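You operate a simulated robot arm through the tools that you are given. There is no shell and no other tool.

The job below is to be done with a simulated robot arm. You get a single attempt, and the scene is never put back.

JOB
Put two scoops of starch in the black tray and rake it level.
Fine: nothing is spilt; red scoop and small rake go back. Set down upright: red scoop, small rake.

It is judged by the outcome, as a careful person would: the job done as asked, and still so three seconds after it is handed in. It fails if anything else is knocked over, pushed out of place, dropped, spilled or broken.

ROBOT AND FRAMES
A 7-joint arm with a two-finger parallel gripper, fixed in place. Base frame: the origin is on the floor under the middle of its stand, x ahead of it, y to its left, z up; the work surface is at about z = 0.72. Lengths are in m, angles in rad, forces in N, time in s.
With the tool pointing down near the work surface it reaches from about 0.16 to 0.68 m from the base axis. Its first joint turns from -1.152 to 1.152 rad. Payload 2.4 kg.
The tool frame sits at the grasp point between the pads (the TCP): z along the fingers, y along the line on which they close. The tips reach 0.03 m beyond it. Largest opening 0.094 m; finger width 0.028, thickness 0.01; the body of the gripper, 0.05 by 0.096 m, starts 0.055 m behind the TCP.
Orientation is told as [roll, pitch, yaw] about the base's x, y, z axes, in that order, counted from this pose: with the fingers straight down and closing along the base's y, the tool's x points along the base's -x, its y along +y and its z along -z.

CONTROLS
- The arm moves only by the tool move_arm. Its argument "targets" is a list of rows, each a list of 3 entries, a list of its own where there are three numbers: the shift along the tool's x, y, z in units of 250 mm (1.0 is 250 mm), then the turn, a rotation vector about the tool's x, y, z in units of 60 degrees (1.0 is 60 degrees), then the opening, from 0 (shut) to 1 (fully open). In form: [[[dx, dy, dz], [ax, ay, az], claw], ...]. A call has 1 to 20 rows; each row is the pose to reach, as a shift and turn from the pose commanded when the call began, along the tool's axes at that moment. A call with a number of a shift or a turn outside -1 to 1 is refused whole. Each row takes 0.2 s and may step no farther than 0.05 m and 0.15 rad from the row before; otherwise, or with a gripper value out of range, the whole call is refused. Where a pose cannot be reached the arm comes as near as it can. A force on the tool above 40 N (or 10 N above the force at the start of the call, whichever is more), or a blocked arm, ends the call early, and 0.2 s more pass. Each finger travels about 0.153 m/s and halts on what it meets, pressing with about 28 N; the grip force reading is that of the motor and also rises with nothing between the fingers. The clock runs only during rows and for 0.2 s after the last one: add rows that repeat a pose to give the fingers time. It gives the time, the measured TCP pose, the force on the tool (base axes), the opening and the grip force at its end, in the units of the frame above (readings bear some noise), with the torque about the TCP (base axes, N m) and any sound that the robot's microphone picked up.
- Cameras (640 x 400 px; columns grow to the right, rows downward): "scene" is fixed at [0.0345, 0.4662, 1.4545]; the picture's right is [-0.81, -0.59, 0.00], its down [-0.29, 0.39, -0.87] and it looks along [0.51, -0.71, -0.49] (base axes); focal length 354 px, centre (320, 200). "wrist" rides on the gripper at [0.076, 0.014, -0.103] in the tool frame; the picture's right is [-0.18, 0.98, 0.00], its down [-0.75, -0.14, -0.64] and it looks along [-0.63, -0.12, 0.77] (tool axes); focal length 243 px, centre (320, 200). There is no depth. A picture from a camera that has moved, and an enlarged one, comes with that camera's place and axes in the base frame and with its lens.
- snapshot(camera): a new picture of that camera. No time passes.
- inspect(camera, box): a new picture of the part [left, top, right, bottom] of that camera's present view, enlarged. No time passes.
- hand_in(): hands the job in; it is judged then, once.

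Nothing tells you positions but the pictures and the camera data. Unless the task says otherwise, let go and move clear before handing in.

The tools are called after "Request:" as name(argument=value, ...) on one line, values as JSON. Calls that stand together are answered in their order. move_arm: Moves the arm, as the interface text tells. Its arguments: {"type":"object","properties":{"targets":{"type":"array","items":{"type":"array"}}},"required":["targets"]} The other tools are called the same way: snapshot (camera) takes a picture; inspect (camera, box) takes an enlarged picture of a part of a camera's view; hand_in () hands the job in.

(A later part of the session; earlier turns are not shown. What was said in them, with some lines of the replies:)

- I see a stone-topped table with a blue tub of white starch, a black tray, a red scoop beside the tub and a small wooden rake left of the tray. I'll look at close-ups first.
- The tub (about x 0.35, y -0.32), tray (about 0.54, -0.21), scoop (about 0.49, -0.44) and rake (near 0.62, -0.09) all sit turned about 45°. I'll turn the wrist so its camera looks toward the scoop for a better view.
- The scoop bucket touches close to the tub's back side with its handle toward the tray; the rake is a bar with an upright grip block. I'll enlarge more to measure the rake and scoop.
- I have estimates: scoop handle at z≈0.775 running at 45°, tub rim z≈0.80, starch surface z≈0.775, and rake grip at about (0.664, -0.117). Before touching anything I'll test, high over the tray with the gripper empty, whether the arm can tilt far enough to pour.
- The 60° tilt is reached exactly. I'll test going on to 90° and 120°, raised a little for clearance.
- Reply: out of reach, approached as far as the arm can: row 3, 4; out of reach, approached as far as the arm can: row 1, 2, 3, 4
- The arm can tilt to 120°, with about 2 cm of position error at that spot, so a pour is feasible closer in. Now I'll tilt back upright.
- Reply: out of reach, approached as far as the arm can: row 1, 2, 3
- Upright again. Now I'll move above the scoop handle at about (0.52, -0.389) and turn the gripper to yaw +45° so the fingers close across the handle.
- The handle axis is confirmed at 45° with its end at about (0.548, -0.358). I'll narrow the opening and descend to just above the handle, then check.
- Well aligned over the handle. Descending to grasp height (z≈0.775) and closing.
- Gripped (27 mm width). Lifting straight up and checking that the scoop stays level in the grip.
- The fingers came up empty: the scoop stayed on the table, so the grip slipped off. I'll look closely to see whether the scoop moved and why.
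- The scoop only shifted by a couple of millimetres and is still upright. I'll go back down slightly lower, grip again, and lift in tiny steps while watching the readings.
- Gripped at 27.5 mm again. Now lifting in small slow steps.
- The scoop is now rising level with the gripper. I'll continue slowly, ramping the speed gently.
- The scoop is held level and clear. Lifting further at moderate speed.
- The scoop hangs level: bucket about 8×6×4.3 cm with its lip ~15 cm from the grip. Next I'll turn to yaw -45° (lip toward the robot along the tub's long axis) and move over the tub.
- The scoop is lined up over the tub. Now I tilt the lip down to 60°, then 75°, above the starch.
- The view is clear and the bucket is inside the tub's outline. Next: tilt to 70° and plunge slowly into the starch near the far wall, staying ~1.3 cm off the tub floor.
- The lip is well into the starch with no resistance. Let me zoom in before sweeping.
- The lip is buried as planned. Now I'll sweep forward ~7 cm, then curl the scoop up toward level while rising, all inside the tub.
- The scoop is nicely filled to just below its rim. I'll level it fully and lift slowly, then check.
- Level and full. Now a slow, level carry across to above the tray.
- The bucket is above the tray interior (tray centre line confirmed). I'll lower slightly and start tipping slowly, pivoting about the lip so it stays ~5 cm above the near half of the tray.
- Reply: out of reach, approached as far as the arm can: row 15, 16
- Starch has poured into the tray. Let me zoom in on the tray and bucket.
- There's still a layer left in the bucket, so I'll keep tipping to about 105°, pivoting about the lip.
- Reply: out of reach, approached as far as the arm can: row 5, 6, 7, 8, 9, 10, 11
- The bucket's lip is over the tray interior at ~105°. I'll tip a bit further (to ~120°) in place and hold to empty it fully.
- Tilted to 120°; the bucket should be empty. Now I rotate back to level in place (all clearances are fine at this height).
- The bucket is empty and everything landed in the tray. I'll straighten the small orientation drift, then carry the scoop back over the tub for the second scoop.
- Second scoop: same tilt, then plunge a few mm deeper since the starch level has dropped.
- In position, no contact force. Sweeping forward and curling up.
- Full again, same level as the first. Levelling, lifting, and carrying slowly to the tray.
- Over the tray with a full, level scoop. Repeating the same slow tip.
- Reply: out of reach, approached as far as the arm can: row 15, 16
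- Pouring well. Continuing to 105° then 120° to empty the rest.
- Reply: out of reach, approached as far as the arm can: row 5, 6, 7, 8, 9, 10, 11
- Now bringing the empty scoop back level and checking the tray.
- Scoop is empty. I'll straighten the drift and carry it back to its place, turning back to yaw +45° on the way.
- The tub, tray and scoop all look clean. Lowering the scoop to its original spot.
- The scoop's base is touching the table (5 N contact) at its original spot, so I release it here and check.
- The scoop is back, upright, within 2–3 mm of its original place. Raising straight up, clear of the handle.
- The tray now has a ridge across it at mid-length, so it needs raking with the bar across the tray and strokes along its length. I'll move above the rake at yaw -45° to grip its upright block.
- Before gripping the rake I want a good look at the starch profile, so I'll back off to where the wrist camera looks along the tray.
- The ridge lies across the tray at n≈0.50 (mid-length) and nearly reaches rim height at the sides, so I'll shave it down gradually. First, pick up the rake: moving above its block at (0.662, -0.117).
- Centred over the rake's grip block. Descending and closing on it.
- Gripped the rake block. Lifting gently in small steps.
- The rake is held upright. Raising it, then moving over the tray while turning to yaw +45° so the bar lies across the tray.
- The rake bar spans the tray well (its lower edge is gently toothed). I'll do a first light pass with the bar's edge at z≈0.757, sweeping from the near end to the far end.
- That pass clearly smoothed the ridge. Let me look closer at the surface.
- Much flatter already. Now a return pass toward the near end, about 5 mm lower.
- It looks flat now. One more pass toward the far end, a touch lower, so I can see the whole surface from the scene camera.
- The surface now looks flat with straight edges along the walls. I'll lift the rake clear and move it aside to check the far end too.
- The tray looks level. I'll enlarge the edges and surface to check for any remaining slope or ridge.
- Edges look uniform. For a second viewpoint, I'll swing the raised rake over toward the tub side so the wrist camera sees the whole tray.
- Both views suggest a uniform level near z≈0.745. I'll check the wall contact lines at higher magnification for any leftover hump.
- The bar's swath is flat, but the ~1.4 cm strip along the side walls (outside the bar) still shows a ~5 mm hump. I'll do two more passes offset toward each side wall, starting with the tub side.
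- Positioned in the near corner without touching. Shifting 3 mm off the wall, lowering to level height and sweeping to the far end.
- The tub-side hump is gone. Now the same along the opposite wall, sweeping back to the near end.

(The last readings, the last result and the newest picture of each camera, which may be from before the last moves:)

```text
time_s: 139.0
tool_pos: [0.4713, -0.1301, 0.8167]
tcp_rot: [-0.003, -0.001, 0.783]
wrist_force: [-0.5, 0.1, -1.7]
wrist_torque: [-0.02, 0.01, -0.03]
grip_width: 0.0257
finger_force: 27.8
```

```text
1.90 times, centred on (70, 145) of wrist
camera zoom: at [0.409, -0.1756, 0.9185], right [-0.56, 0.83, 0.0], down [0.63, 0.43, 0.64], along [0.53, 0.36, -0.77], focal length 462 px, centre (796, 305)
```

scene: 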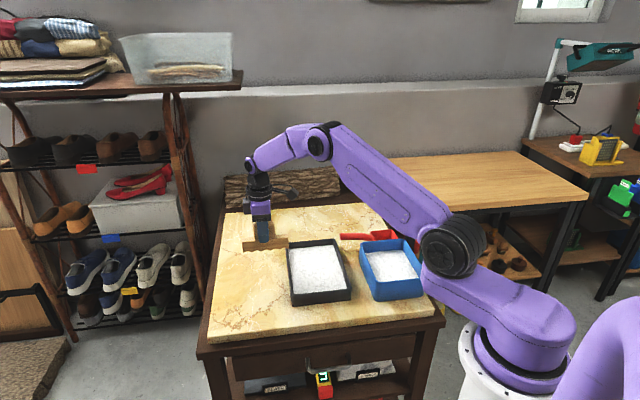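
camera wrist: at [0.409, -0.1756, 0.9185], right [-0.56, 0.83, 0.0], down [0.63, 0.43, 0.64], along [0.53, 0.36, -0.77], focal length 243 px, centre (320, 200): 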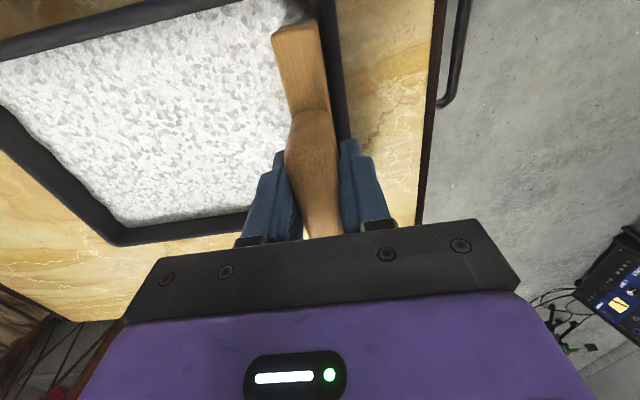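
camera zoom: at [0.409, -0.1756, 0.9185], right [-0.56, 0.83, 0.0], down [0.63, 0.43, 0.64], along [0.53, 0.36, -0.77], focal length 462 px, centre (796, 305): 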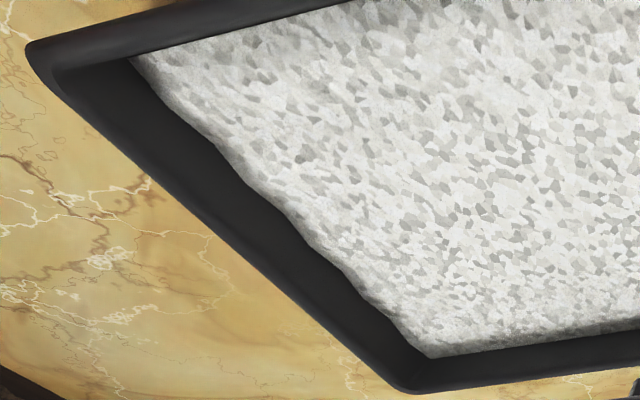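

The surface is uniform to within about ±2–3 mm everywhere I can measure. I'll lift the rake clear and check the tray once more before putting it back.

Request:
move_arm(targets=[[[0, 0, -0.01], [0, 0, 0], 0], [[0, 0, -0.04], [0, 0, 0], 0], [[0, 0, -0.09], [0, 0, 0], 0], [[0, 0, -0.15], [0, 0, 0], 0], [[0, 0, -0.21], [0, 0, 0], 0], [[0, 0, -0.27], [0, 0, 0], 0], [[0, 0, -0.32], [0, 0, 0], 0], [[-0.03, 0, -0.35], [0, 0, 0], 0], [[-0.09, -0.05, -0.36], [0, 0, 0], 0], [[-0.16, -0.11, -0.36], [0, 0, 0], 0], [[-0.23, -0.17, -0.36], [0, 0, 0], 0], [[-0.3, -0.23, -0.36], [0, 0, 0], 0], [[-0.37, -0.29, -0.36], [0, 0, 0], 0], [[-0.44, -0.35, -0.36], [0, 0, 0], 0], [[-0.51, -0.4, -0.36], [0, 0, 0], 0], [[-0.56, -0.43, -0.36], [0, 0, 0], 0], [[-0.58, -0.44, -0.36], [0, 0, 0], 0]])

Request:
inspect(camera="scene", box=[280, 230, 360, 310])

Request:
snapshot(camera="scene")

Request:
inspect(camera="scene", box=[284, 260, 352, 300])

```text
time_s: 142.6
tool_pos: [0.6531, -0.1074, 0.9058]
tcp_rot: [-0.001, 0.001, 0.783]
wrist_force: [0.3, 0.5, -0.9]
wrist_torque: [-0.02, 0.01, -0.01]
grip_width: 0.0257
finger_force: 27.7
```

```text
5.00 times, centred on (320, 270) of scene
camera zoom: at [0.0346, 0.4662, 1.4545], right [-0.81, -0.59, 0.0], down [-0.29, 0.39, -0.87], along [0.51, -0.71, -0.49], focal length 1770 px, centre (320, -150)
```

zoom: 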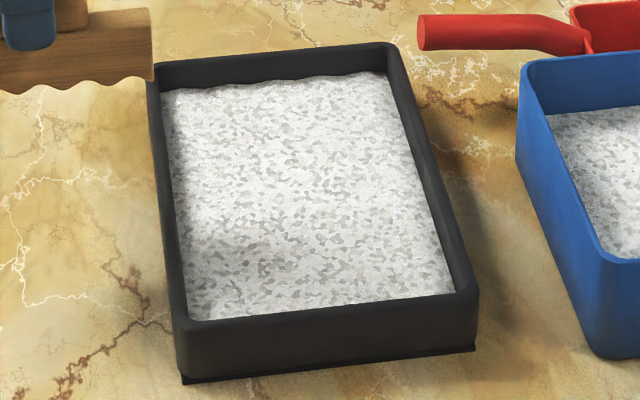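

```text
taken
```

scene: 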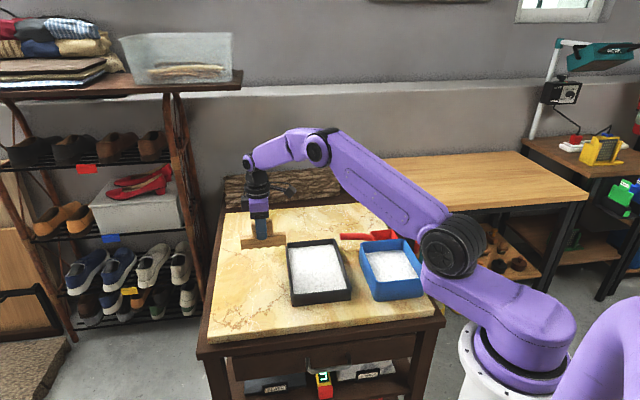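

```text
9.41 times, centred on (318, 280) of scene
camera zoom: at [0.0346, 0.4662, 1.4545], right [-0.81, -0.59, 0.0], down [-0.29, 0.39, -0.87], along [0.51, -0.71, -0.49], focal length 3332 px, centre (339, -553)
```

zoom: 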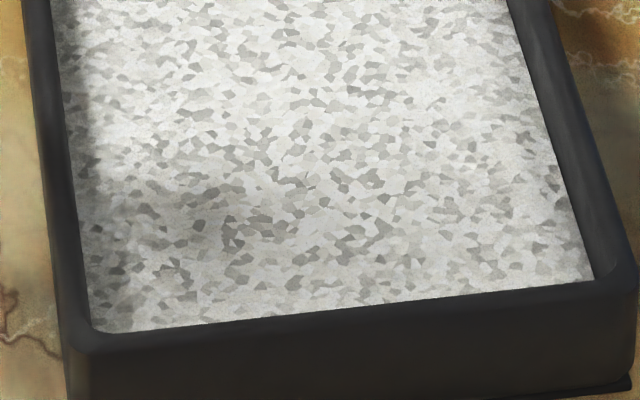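

There's still a small (~3–4 mm) wavy mound against the far wall from the sweep ends. I'll place the bar right at the far wall and draw it back toward the middle with a gentle lift-off, then do the same from the near wall.

Request:
move_arm(targets=[[[0.03, -0.02, 0], [0, 0, 0], 0], [[0.09, -0.06, 0], [0, 0, 0], 0], [[0.16, -0.1, 0], [0, 0, 0], 0], [[0.23, -0.14, 0], [0, 0, 0], 0], [[0.3, -0.18, 0], [0, 0, 0], 0], [[0.37, -0.22, 0], [0, 0, 0], 0], [[0.44, -0.26, 0], [0, 0, 0], 0], [[0.51, -0.3, 0], [0, 0, 0], 0], [[0.57, -0.335, 0], [0, 0, 0], 0], [[0.599, -0.347, 0.02], [0, 0, 0], 0], [[0.599, -0.347, 0.08], [0, 0, 0], 0], [[0.599, -0.347, 0.15], [0, 0, 0], 0], [[0.599, -0.347, 0.22], [0, 0, 0], 0], [[0.599, -0.347, 0.28], [0, 0, 0], 0], [[0.599, -0.347, 0.3], [0, 0, 0], 0]])

Request:
inspect(camera="scene", box=[284, 225, 354, 275])

Request:
inspect(camera="wrist", box=[200, 0, 420, 150])

```text
time_s: 145.8
tool_pos: [0.6075, -0.2745, 0.8327]
tcp_rot: [0.0, 0.001, 0.785]
wrist_force: [0.2, 0.7, -0.7]
wrist_torque: [0.01, 0.0, -0.01]
grip_width: 0.0262
finger_force: 27.9
```

```text
8.00 times, centred on (319, 250) of scene
camera zoom: at [0.0346, 0.4662, 1.4545], right [-0.81, -0.59, 0.0], down [-0.29, 0.39, -0.87], along [0.51, -0.71, -0.49], focal length 2832 px, centre (328, -200)
```

zoom: 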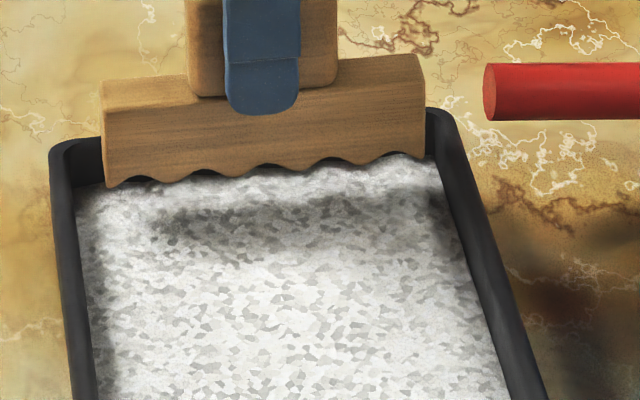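

```text
2.67 times, centred on (310, 75) of wrist
camera zoom: at [0.5448, -0.3185, 0.9348], right [-0.56, 0.83, 0.0], down [0.63, 0.43, 0.64], along [0.53, 0.36, -0.77], focal length 647 px, centre (347, 533)
```

zoom: 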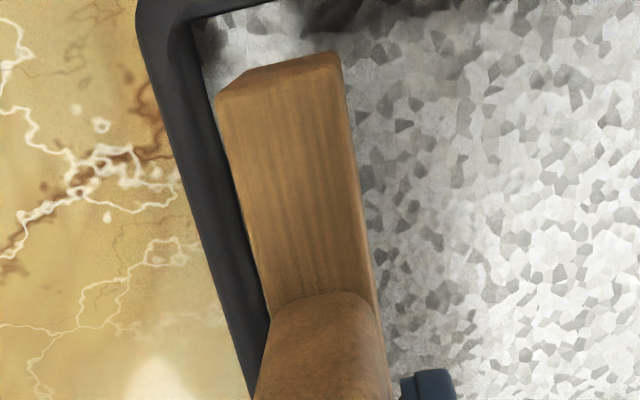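

Bar is just inside the far wall. Lowering and drawing toward the middle with a gradual lift-off.

Request:
move_arm(targets=[[[0, 0, 0.025], [0, 0, 0], 0], [[0, 0, 0.05], [0, 0, 0], 0], [[0, 0, 0.065], [0, 0, 0], 0], [[0, 0.02, 0.065], [0, 0, 0], 0], [[0, 0.06, 0.065], [0, 0, 0], 0], [[0, 0.11, 0.064], [0, 0, 0], 0], [[0, 0.16, 0.063], [0, 0, 0], 0], [[0, 0.21, 0.062], [0, 0, 0], 0], [[0, 0.26, 0.061], [0, 0, 0], 0], [[0, 0.31, 0.06], [0, 0, 0], 0], [[0, 0.36, 0.059], [0, 0, 0], 0], [[0, 0.41, 0.058], [0, 0, 0], 0], [[0, 0.46, 0.055], [0, 0, 0], 0], [[0, 0.51, 0.05], [0, 0, 0], 0], [[0, 0.56, 0.04], [0, 0, 0], 0], [[0, 0.61, 0.01], [0, 0, 0], 0], [[0, 0.67, -0.05], [0, 0, 0], 0], [[0, 0.73, -0.11], [0, 0, 0], 0], [[0, 0.78, -0.16], [0, 0, 0], 0], [[0, 0.8, -0.17], [0, 0, 0], 0]])

Request:
snapshot(camera="wrist")

Request:
inspect(camera="scene", box=[280, 225, 360, 310])

```text
time_s: 150.0
tool_pos: [0.4661, -0.1338, 0.8735]
tcp_rot: [0.001, -0.001, 0.785]
wrist_force: [-1.1, 0.1, -1.3]
wrist_torque: [-0.06, 0.0, 0.04]
grip_width: 0.0258
finger_force: 28.0
```

```text
taken
camera wrist: at [0.4033, -0.1778, 0.9753], right [-0.56, 0.83, 0.0], down [0.63, 0.43, 0.64], along [0.53, 0.36, -0.77], focal length 243 px, centre (320, 200)
```

wrist: 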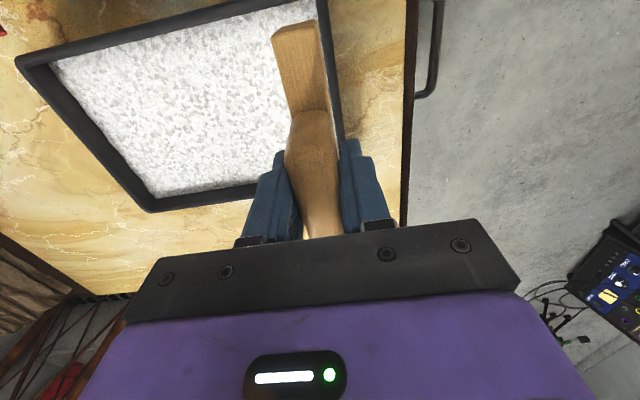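

```text
4.71 times, centred on (320, 268) of scene
camera zoom: at [0.0345, 0.4662, 1.4545], right [-0.81, -0.59, 0.0], down [-0.29, 0.39, -0.87], along [0.51, -0.71, -0.49], focal length 1666 px, centre (320, -118)
```

zoom: 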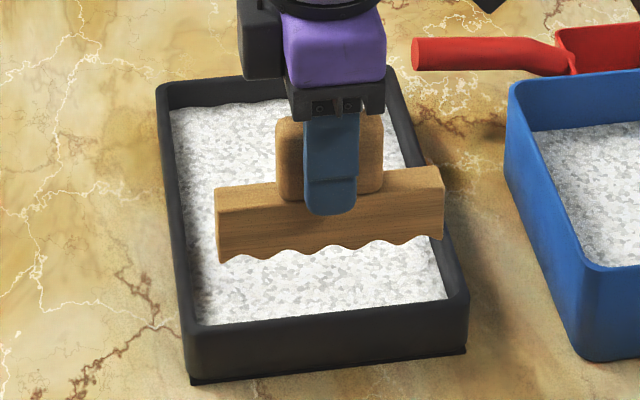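

Request:
inspect(camera="wrist", box=[10, 0, 350, 220])

Request:
inspect(camera="scene", box=[284, 262, 352, 300])

```text
1.82 times, centred on (180, 110) of wrist
camera zoom: at [0.4033, -0.1778, 0.9753], right [-0.56, 0.83, 0.0], down [0.63, 0.43, 0.64], along [0.53, 0.36, -0.77], focal length 441 px, centre (574, 364)
```

zoom: 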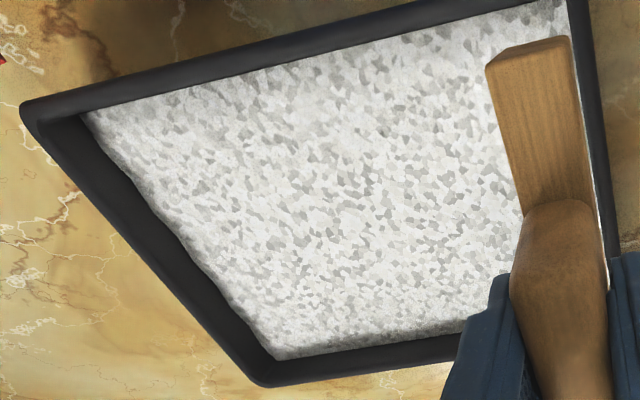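

```text
9.41 times, centred on (318, 281) of scene
camera zoom: at [0.0345, 0.4662, 1.4545], right [-0.81, -0.59, 0.0], down [-0.29, 0.39, -0.87], along [0.51, -0.71, -0.49], focal length 3332 px, centre (339, -562)
```

zoom: 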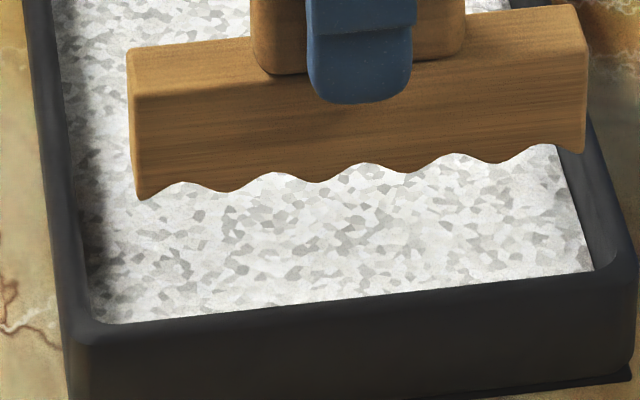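

The far edge is now smooth. Same treatment from the near wall toward the middle.

Request:
move_arm(targets=[[[0, 0.004, 0.04], [0, 0, 0], 0], [[0, 0.006, 0.09], [0, 0, 0], 0], [[0, 0.006, 0.14], [0, 0, 0], 0], [[0, 0.006, 0.19], [0, 0, 0], 0], [[0, 0.006, 0.228], [0, 0, 0], 0], [[0, -0.02, 0.228], [0, 0, 0], 0], [[0, -0.06, 0.228], [0, 0, 0], 0], [[0, -0.11, 0.227], [0, 0, 0], 0], [[0, -0.16, 0.226], [0, 0, 0], 0], [[0, -0.21, 0.225], [0, 0, 0], 0], [[0, -0.26, 0.224], [0, 0, 0], 0], [[0, -0.31, 0.223], [0, 0, 0], 0], [[0, -0.36, 0.221], [0, 0, 0], 0], [[0, -0.41, 0.217], [0, 0, 0], 0], [[0, -0.46, 0.21], [0, 0, 0], 0], [[0, -0.51, 0.19], [0, 0, 0], 0], [[0, -0.56, 0.14], [0, 0, 0], 0], [[0, -0.6, 0.07], [0, 0, 0], 0], [[0, -0.63, 0], [0, 0, 0], 0], [[0, -0.64, -0.07], [0, 0, 0], 0]])

Request:
inspect(camera="scene", box=[280, 225, 360, 310])

Request:
snapshot(camera="wrist")

```text
time_s: 154.2
tool_pos: [0.5798, -0.2459, 0.8922]
tcp_rot: [-0.001, 0.0, 0.782]
wrist_force: [0.5, -0.9, -0.6]
wrist_torque: [0.01, -0.01, 0.0]
grip_width: 0.026
finger_force: 28.3
```

```text
4.71 times, centred on (320, 268) of scene
camera zoom: at [0.0346, 0.4662, 1.4545], right [-0.81, -0.59, 0.0], down [-0.29, 0.39, -0.87], along [0.51, -0.71, -0.49], focal length 1666 px, centre (320, -118)
```

zoom: 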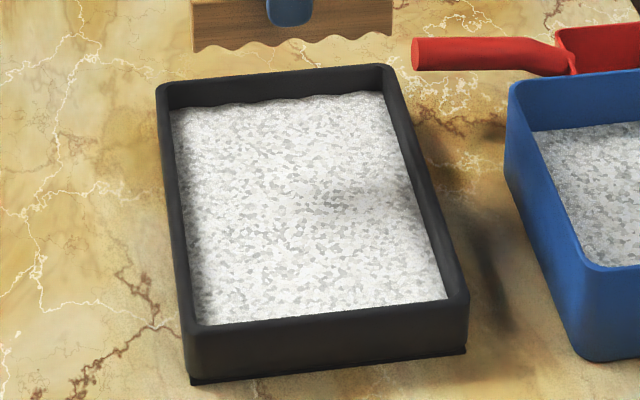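

```text
taken
camera wrist: at [0.5163, -0.2909, 0.9939], right [-0.56, 0.83, 0.0], down [0.63, 0.43, 0.64], along [0.53, 0.36, -0.77], focal length 243 px, centre (320, 200)
```

wrist: 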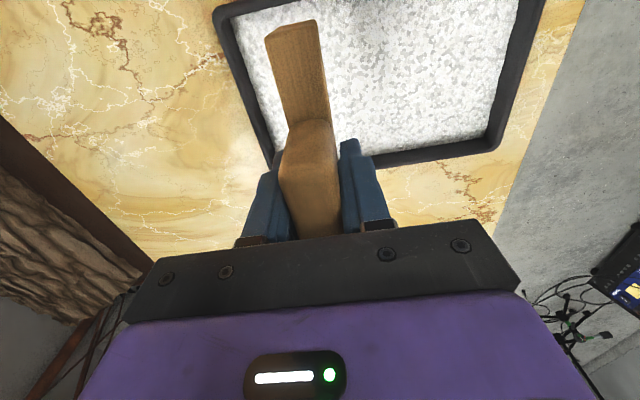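

The surface looks flat end to end. The rake may have shifted very slightly in the grip, so I'll inspect it before putting it back.

Request:
inspect(camera="scene", box=[290, 190, 350, 245])

Request:
inspect(camera="wrist", box=[220, 0, 400, 250])

Request:
inspect(camera="scene", box=[284, 238, 345, 262])

```text
7.27 times, centred on (320, 218) of scene
camera zoom: at [0.0346, 0.4662, 1.4545], right [-0.81, -0.59, 0.0], down [-0.29, 0.39, -0.87], along [0.51, -0.71, -0.49], focal length 2575 px, centre (320, 73)
```

zoom: 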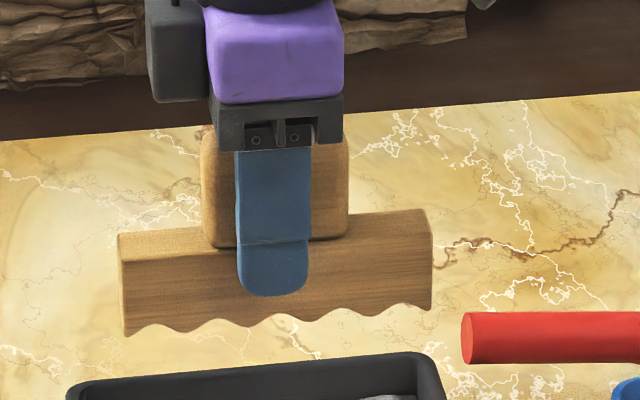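

```text
1.60 times, centred on (310, 125) of wrist
camera zoom: at [0.5163, -0.2909, 0.9939], right [-0.56, 0.83, 0.0], down [0.63, 0.43, 0.64], along [0.53, 0.36, -0.77], focal length 388 px, centre (336, 320)
```

zoom: 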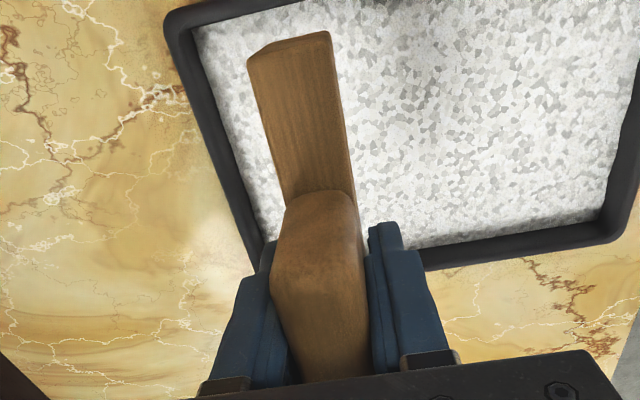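

```text
10.49 times, centred on (314, 250) of scene
camera zoom: at [0.0346, 0.4662, 1.4545], right [-0.81, -0.59, 0.0], down [-0.29, 0.39, -0.87], along [0.51, -0.71, -0.49], focal length 3715 px, centre (378, -325)
```

zoom: 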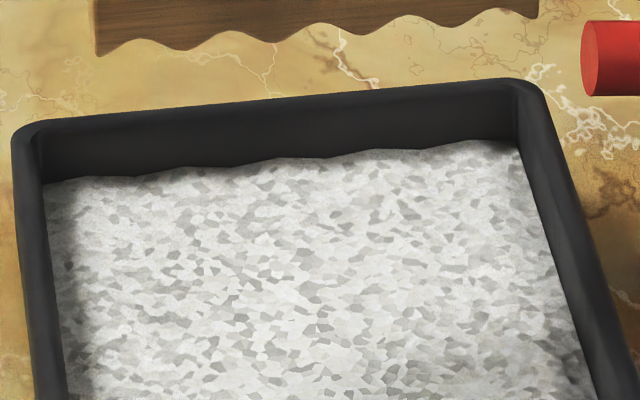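

I found the rake slid ~1.5 cm up in the grip: on that last descent it rested on the tray's near rim. The tray hasn't shifted, and I'll allow for this when setting the rake down. Checking the tray edges once more.

Request:
inspect(camera="scene", box=[330, 242, 350, 270])

Request:
inspect(camera="scene", box=[335, 265, 355, 298])

Request:
inspect(camera="scene", box=[282, 275, 356, 312])

Request:
inspect(camera="wrist", box=[330, 0, 560, 190])

```text
14.29 times, centred on (340, 256) of scene
camera zoom: at [0.0346, 0.4662, 1.4545], right [-0.81, -0.59, 0.0], down [-0.29, 0.39, -0.87], along [0.51, -0.71, -0.49], focal length 5058 px, centre (34, -600)
```

zoom: 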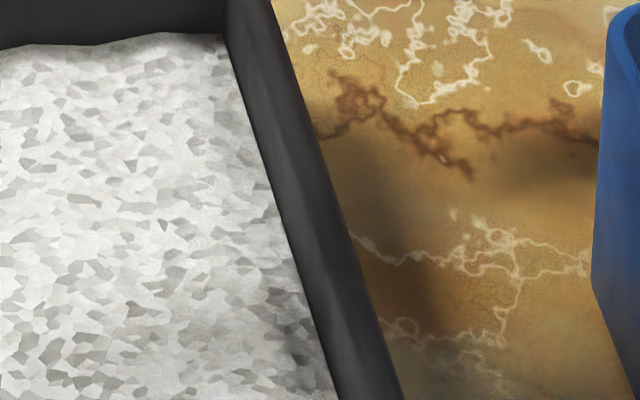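

```text
12.12 times, centred on (345, 282) of scene
camera zoom: at [0.0346, 0.4662, 1.4545], right [-0.81, -0.59, 0.0], down [-0.29, 0.39, -0.87], along [0.51, -0.71, -0.49], focal length 4291 px, centre (17, -788)
```

zoom: 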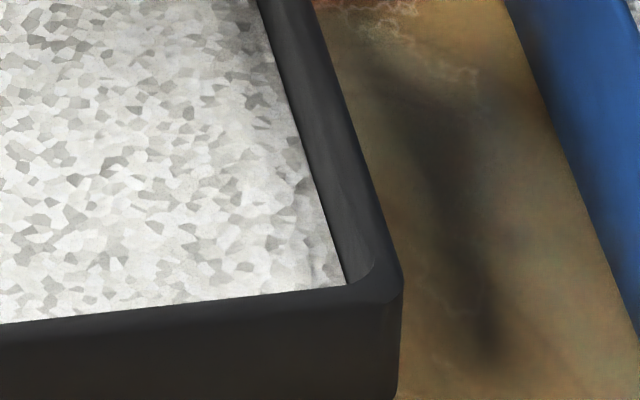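

```text
8.65 times, centred on (319, 294) of scene
camera zoom: at [0.0346, 0.4662, 1.4545], right [-0.81, -0.59, 0.0], down [-0.29, 0.39, -0.87], along [0.51, -0.71, -0.49], focal length 3062 px, centre (329, -609)
```

zoom: 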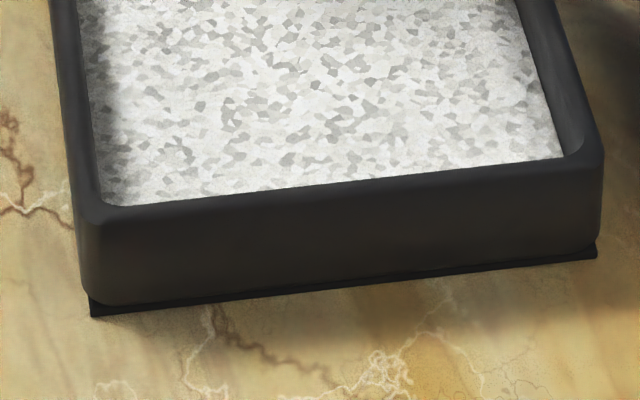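

```text
2.11 times, centred on (445, 95) of wrist
camera zoom: at [0.5163, -0.2909, 0.9939], right [-0.56, 0.83, 0.0], down [0.63, 0.43, 0.64], along [0.53, 0.36, -0.77], focal length 511 px, centre (57, 421)
```

zoom: 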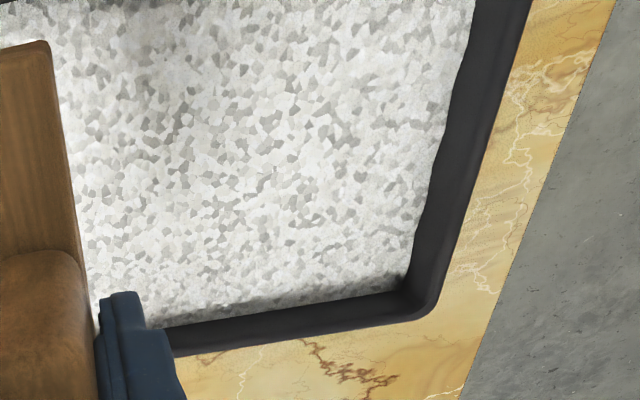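

Near wall and side contacts all look even now. Carrying the rake back to its place, turning back to yaw -45°.

Request:
move_arm(targets=[[[-0.015, 0.003, -0.01], [0, 0, 0.03], 0], [[-0.05, 0.01, -0.03], [0, 0, 0.1], 0], [[-0.1, 0.02, -0.05], [0, 0, 0.19], 0], [[-0.16, 0.034, -0.07], [0, 0, 0.29], 0], [[-0.22, 0.047, -0.08], [0, 0, 0.39], 0], [[-0.28, 0.06, -0.08], [0, 0, 0.49], 0], [[-0.34, 0.072, -0.08], [0, 0, 0.59], 0], [[-0.4, 0.085, -0.08], [0, 0, 0.69], 0], [[-0.46, 0.098, -0.08], [0, 0, 0.79], 0], [[-0.52, 0.11, -0.08], [0, 0, 0.88], 0], [[-0.57, 0.12, -0.08], [0, 0, 0.96], 0], [[-0.594, 0.126, -0.08], [0, 0, 1.0], 0]])

Request:
move_arm(targets=[[[0, 0, 0], [0, 0, 0.05], 0], [[0, 0, 0], [0, 0, 0.14], 0], [[0, 0, 0], [0, 0, 0.24], 0], [[0, 0, 0], [0, 0, 0.34], 0], [[0, 0, 0], [0, 0, 0.44], 0], [[0, 0, 0], [0, 0, 0.5], 0], [[0, 0, 0], [0, 0, 0.5], 0]])

Request:
inspect(camera="scene", box=[225, 200, 325, 300])

Request:
snapshot(camera="wrist")

```text
time_s: 156.8
tool_pos: [0.6636, -0.118, 0.912]
tcp_rot: [0.0, -0.001, -0.267]
wrist_force: [0.2, 0.5, -0.9]
wrist_torque: [-0.01, 0.0, 0.01]
grip_width: 0.0259
finger_force: 28.4
```

```text
time_s: 158.4
tool_pos: [0.6621, -0.1198, 0.9116]
tcp_rot: [0.0, 0.0, -0.789]
wrist_force: [0.6, 0.4, -0.1]
wrist_torque: [-0.05, -0.01, 0.0]
grip_width: 0.0259
finger_force: 28.1
```

```text
4.00 times, centred on (275, 250) of scene
camera zoom: at [0.0346, 0.4662, 1.4545], right [-0.81, -0.59, 0.0], down [-0.29, 0.39, -0.87], along [0.51, -0.71, -0.49], focal length 1416 px, centre (500, 0)
```

zoom: 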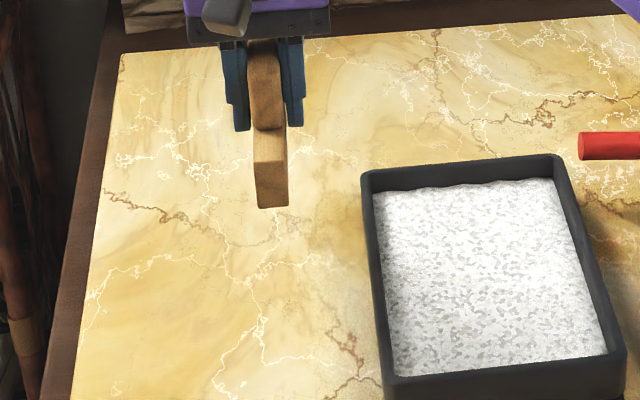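

```text
taken
camera wrist: at [0.6208, -0.0555, 1.0137], right [0.83, 0.56, 0.0], down [0.43, -0.63, 0.64], along [0.36, -0.53, -0.77], focal length 243 px, centre (320, 200)
```

wrist: 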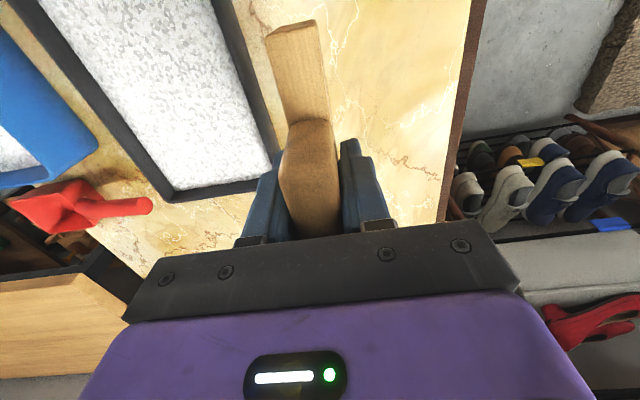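

The rake is over its original place. Lowering it, slowing for the last centimetre.

Request:
move_arm(targets=[[[0, 0, 0.03], [0, 0, 0], 0], [[0, 0, 0.09], [0, 0, 0], 0], [[0, 0, 0.16], [0, 0, 0], 0], [[0, 0, 0.23], [0, 0, 0], 0], [[0, 0, 0.3], [0, 0, 0], 0], [[0, 0, 0.36], [0, 0, 0], 0], [[0, 0, 0.42], [0, 0, 0], 0], [[0, 0, 0.47], [0, 0, 0], 0], [[0, 0, 0.51], [0, 0, 0], 0], [[0, 0, 0.535], [0, 0, 0], 0], [[0, 0, 0.55], [0, 0, 0], 0]])

Request:
inspect(camera="scene", box=[235, 220, 305, 300])

```text
time_s: 160.8
tool_pos: [0.6635, -0.1186, 0.774]
tcp_rot: [-0.002, 0.001, -0.787]
wrist_force: [0.6, 0.2, -1.7]
wrist_torque: [-0.01, -0.02, 0.0]
grip_width: 0.0263
finger_force: 28.0
```

```text
5.00 times, centred on (270, 260) of scene
camera zoom: at [0.0346, 0.4662, 1.4545], right [-0.81, -0.59, 0.0], down [-0.29, 0.39, -0.87], along [0.51, -0.71, -0.49], focal length 1770 px, centre (570, -100)
```

zoom: 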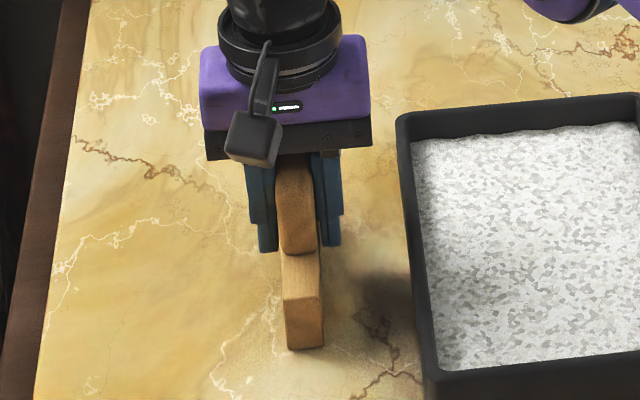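

It's at the same picture height as originally. Lowering in 1 mm steps to feel for contact.

Request:
move_arm(targets=[[[0, 0, 0.004], [0, 0, 0], 0], [[0, 0, 0.008], [0, 0, 0], 0], [[0, 0, 0.008], [0, 0, 0], 0]])

Request:
inspect(camera="scene", box=[250, 245, 290, 300])

```text
time_s: 161.6
tool_pos: [0.6633, -0.1188, 0.7725]
tcp_rot: [0.0, -0.001, -0.79]
wrist_force: [-4.0, 0.2, 11.9]
wrist_torque: [0.5, 0.64, 0.02]
grip_width: 0.0259
finger_force: 28.0
```

```text
7.27 times, centred on (270, 272) of scene
camera zoom: at [0.0342, 0.4662, 1.4545], right [-0.81, -0.59, 0.0], down [-0.29, 0.39, -0.87], along [0.51, -0.71, -0.49], focal length 2575 px, centre (684, -327)
```

zoom: 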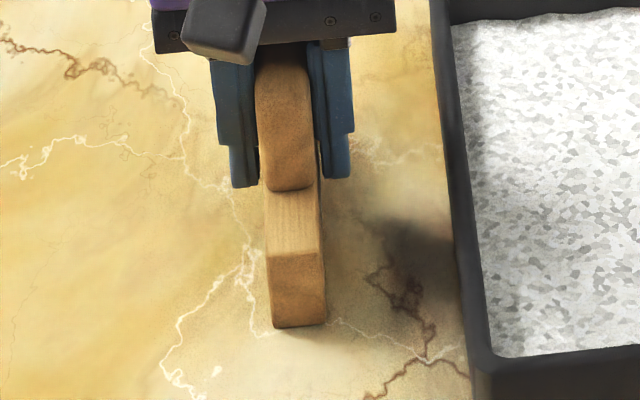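

One end touched first (slight tilt in the grip). I'll press one more millimetre so the rake seats itself flat before release.

Request:
move_arm(targets=[[[0, 0, 0.004], [0, 0, 0], 0], [[0, 0, 0.004], [0, 0, 0], 0]])

Request:
inspect(camera="wrist", box=[220, 0, 400, 250])

```text
time_s: 162.2
tool_pos: [0.6627, -0.1198, 0.7722]
tcp_rot: [0.001, -0.004, -0.788]
wrist_force: [-8.8, 0.9, 23.7]
wrist_torque: [-0.15, 0.11, 0.03]
grip_width: 0.0262
finger_force: 27.4
```

```text
1.60 times, centred on (310, 125) of wrist
camera zoom: at [0.6208, -0.056, 0.8747], right [0.83, 0.56, 0.0], down [0.43, -0.63, 0.64], along [0.36, -0.53, -0.76], focal length 388 px, centre (336, 320)
```

zoom: 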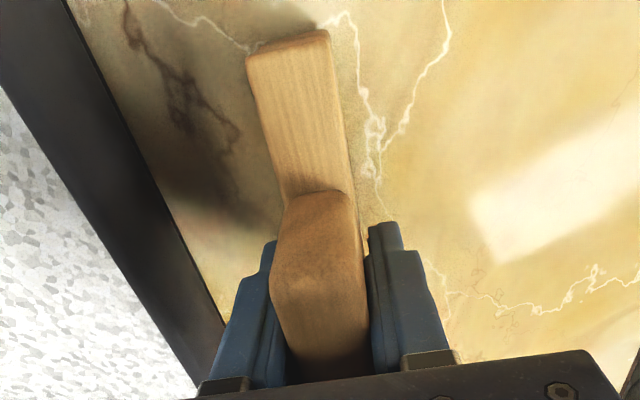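

Seated flat now (torque near zero). Relaxing the press slightly, then releasing.

Request:
move_arm(targets=[[[0, 0, -0.004], [0, 0, 0], 0], [[0, 0, -0.007], [0, 0, 0], 0], [[0, 0, -0.007], [0, 0, 0], 0]])

Request:
move_arm(targets=[[[0, 0, 0], [0, 0, 0], 0.3], [[0, 0, 0], [0, 0, 0], 0.36], [[0, 0, 0], [0, 0, 0], 0.45], [[0, 0, 0], [0, 0, 0], 0.6], [[0, 0, 0], [0, 0, 0], 0.65], [[0, 0, 0], [0, 0, 0], 0.65]])

Request:
inspect(camera="wrist", box=[220, 0, 400, 250])

Request:
inspect(camera="scene", box=[250, 235, 290, 300])

```text
time_s: 163.0
tool_pos: [0.6639, -0.1192, 0.7721]
tcp_rot: [0.001, -0.004, -0.791]
wrist_force: [3.6, -1.1, 9.3]
wrist_torque: [-0.53, -0.52, 0.01]
grip_width: 0.0255
finger_force: 28.1
```

```text
time_s: 164.4
tool_pos: [0.6635, -0.1195, 0.7724]
tcp_rot: [0.001, -0.001, -0.787]
wrist_force: [0.2, 0.1, 0.9]
wrist_torque: [0.02, 0.01, -0.01]
grip_width: 0.0612
finger_force: 0.1
```

```text
1.60 times, centred on (310, 125) of wrist
camera zoom: at [0.6209, -0.0558, 0.8749], right [0.83, 0.56, 0.0], down [0.43, -0.63, 0.64], along [0.36, -0.53, -0.77], focal length 388 px, centre (336, 320)
```

zoom: 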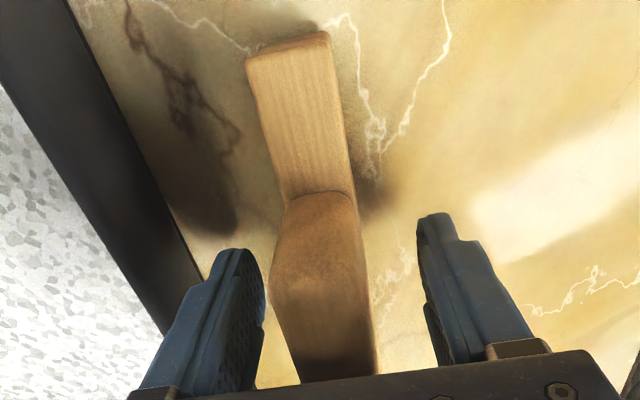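

```text
6.15 times, centred on (270, 268) of scene
camera zoom: at [0.0345, 0.4662, 1.4545], right [-0.81, -0.59, 0.0], down [-0.29, 0.39, -0.87], along [0.51, -0.71, -0.49], focal length 2179 px, centre (628, -215)
```

zoom: 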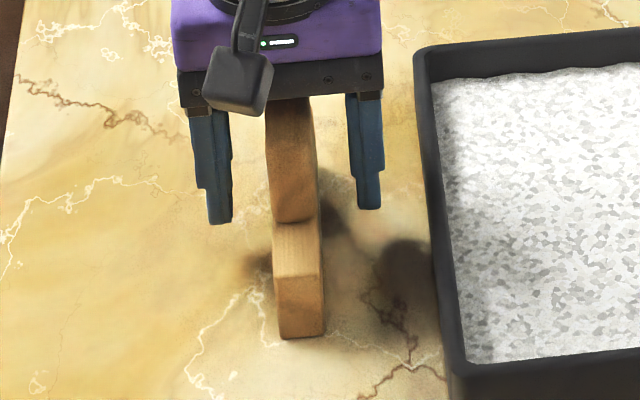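

The rake stands upright exactly where it was. Now raising straight up and clear.

Request:
move_arm(targets=[[[0, 0, -0.04], [0, 0, 0], 0.65], [[0, 0, -0.1], [0, 0, 0], 0.65], [[0, 0, -0.2], [0, 0, 0], 0.65], [[0, 0, -0.32], [0, 0, 0], 0.65], [[0, 0, -0.46], [0, 0, 0], 0.65], [[0, 0, -0.6], [0, 0, 0], 0.65], [[0, 0, -0.75], [0, 0, 0], 0.65], [[0, 0, -0.9], [0, 0, 0], 0.65]])

Request:
move_arm(targets=[[[0.15, -0.1, 0], [0, 0, 0], 0.8], [[0.3, -0.2, -0.04], [0, 0, 0], 0.8], [[0.45, -0.3, -0.08], [0, 0, 0], 0.8], [[0.6, -0.4, -0.12], [0, 0, 0], 0.8], [[0.75, -0.5, -0.16], [0, 0, 0], 0.8], [[0.85, -0.6, -0.2], [0, 0, 0], 0.8]])

Request:
snapshot(camera="scene")

Request:
snapshot(camera="wrist")

Request:
inspect(camera="scene", box=[220, 210, 440, 347])

```text
time_s: 166.2
tool_pos: [0.6611, -0.1185, 0.9961]
tcp_rot: [-0.003, 0.001, -0.789]
wrist_force: [-0.3, -0.3, -0.8]
wrist_torque: [-0.01, -0.01, -0.02]
grip_width: 0.0611
finger_force: 0.0
```

```text
time_s: 167.6
tool_pos: [0.4088, -0.0746, 1.0468]
tcp_rot: [0.0, -0.001, -0.788]
wrist_force: [0.1, 0.0, -0.7]
wrist_torque: [0.0, 0.01, -0.01]
grip_width: 0.0751
finger_force: 0.0
```

```text
taken
```

scene: 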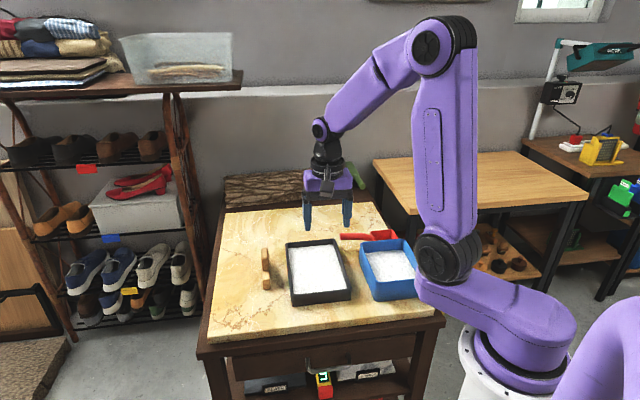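

```text
taken
camera wrist: at [0.3651, -0.0111, 1.1484], right [0.83, 0.56, 0.0], down [0.43, -0.63, 0.64], along [0.36, -0.53, -0.77], focal length 243 px, centre (320, 200)
```

wrist: 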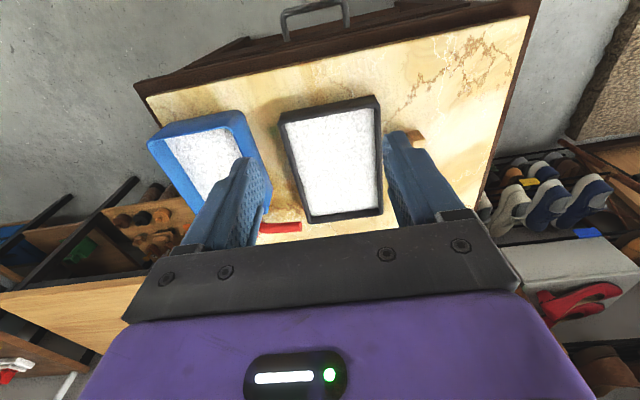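

```text
2.91 times, centred on (330, 278) of scene
camera zoom: at [0.0345, 0.4662, 1.4545], right [-0.81, -0.59, 0.0], down [-0.29, 0.39, -0.87], along [0.51, -0.71, -0.49], focal length 1030 px, centre (291, -28)
```

zoom: 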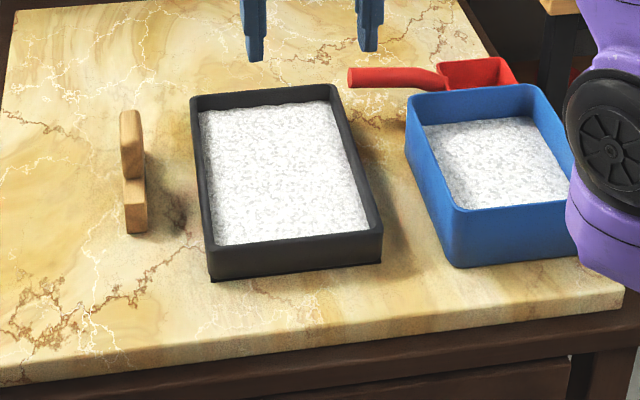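

Everything is in its original place and clean. One last close look at the tray surface from the wrist camera and for stray starch.

Request:
inspect(camera="wrist", box=[260, 80, 400, 230])

Request:
inspect(camera="scene", box=[280, 230, 360, 310])

Request:
inspect(camera="scene", box=[330, 225, 410, 310])

```text
2.67 times, centred on (330, 155) of wrist
camera zoom: at [0.3651, -0.0111, 1.1484], right [0.83, 0.56, 0.0], down [0.43, -0.63, 0.64], along [0.36, -0.53, -0.77], focal length 647 px, centre (293, 320)
```

zoom: 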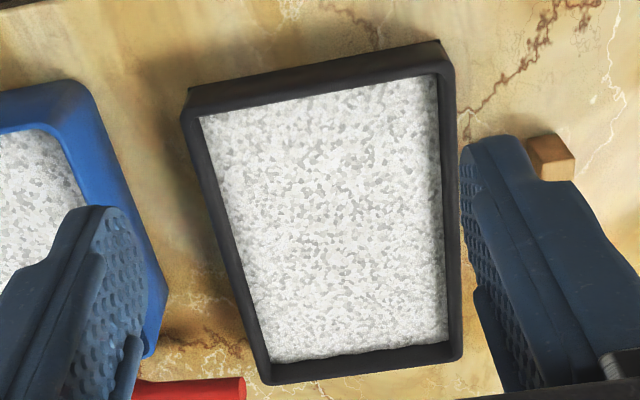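

```text
5.00 times, centred on (320, 270) of scene
camera zoom: at [0.0345, 0.4662, 1.4545], right [-0.81, -0.59, 0.0], down [-0.29, 0.39, -0.87], along [0.51, -0.71, -0.49], focal length 1770 px, centre (320, -150)
```

zoom: 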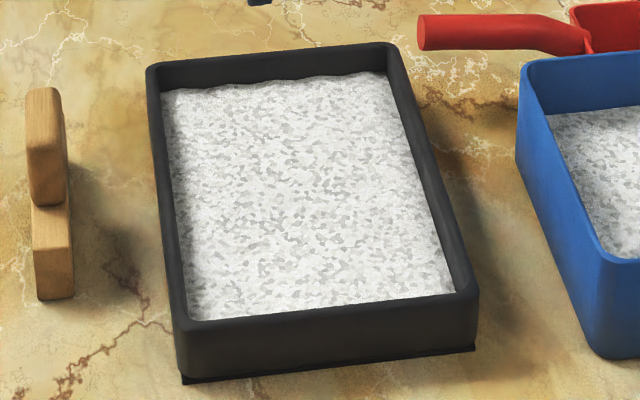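

```text
4.71 times, centred on (370, 268) of scene
camera zoom: at [0.0345, 0.4662, 1.4545], right [-0.81, -0.59, 0.0], down [-0.29, 0.39, -0.87], along [0.51, -0.71, -0.49], focal length 1666 px, centre (85, -118)
```

zoom: 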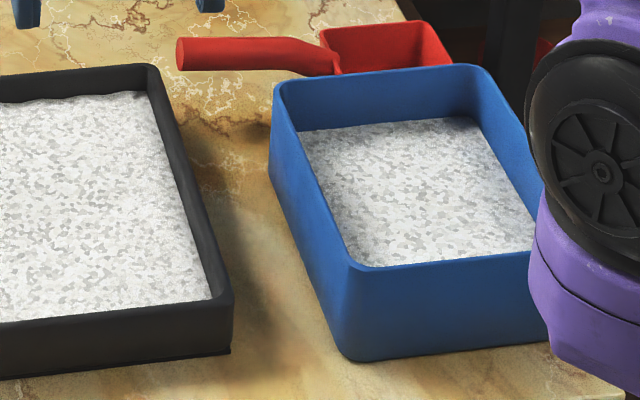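

The tray holds both scoops of starch, raked even from wall to wall. Nothing is spilled on the table. The red scoop and the rake stand upright at their original spots, and the gripper is open and clear. Handing in.

Request:
hand_in()

```text
The job is handed in.
```

I put two scoops of starch in the black tray, raked it level and handed the job in; I don't have the verdict yet.

- **Starch:** Both scoops were filled to just below the rim and emptied fully into the tray. I saw nothing spilled on the table.
- **Level:** After several passes with the rake, the surface was even to within about 2–3 mm wherever I could measure. It has faint waviness along the two end walls.
- **Red scoop:** It is back and standing upright, about 3 mm from where it started. My first grip on it slipped and moved it a couple of millimetres before I re-gripped it lower.
- **Small rake:** It is back and standing upright in its original place. On one pass it came down on the tray's near rim and slid about 1.5 cm up in the gripper. The tray did not visibly move, and I allowed for this when setting the rake down.

The tub and tray are where they were, and the gripper is open and clear of the table.
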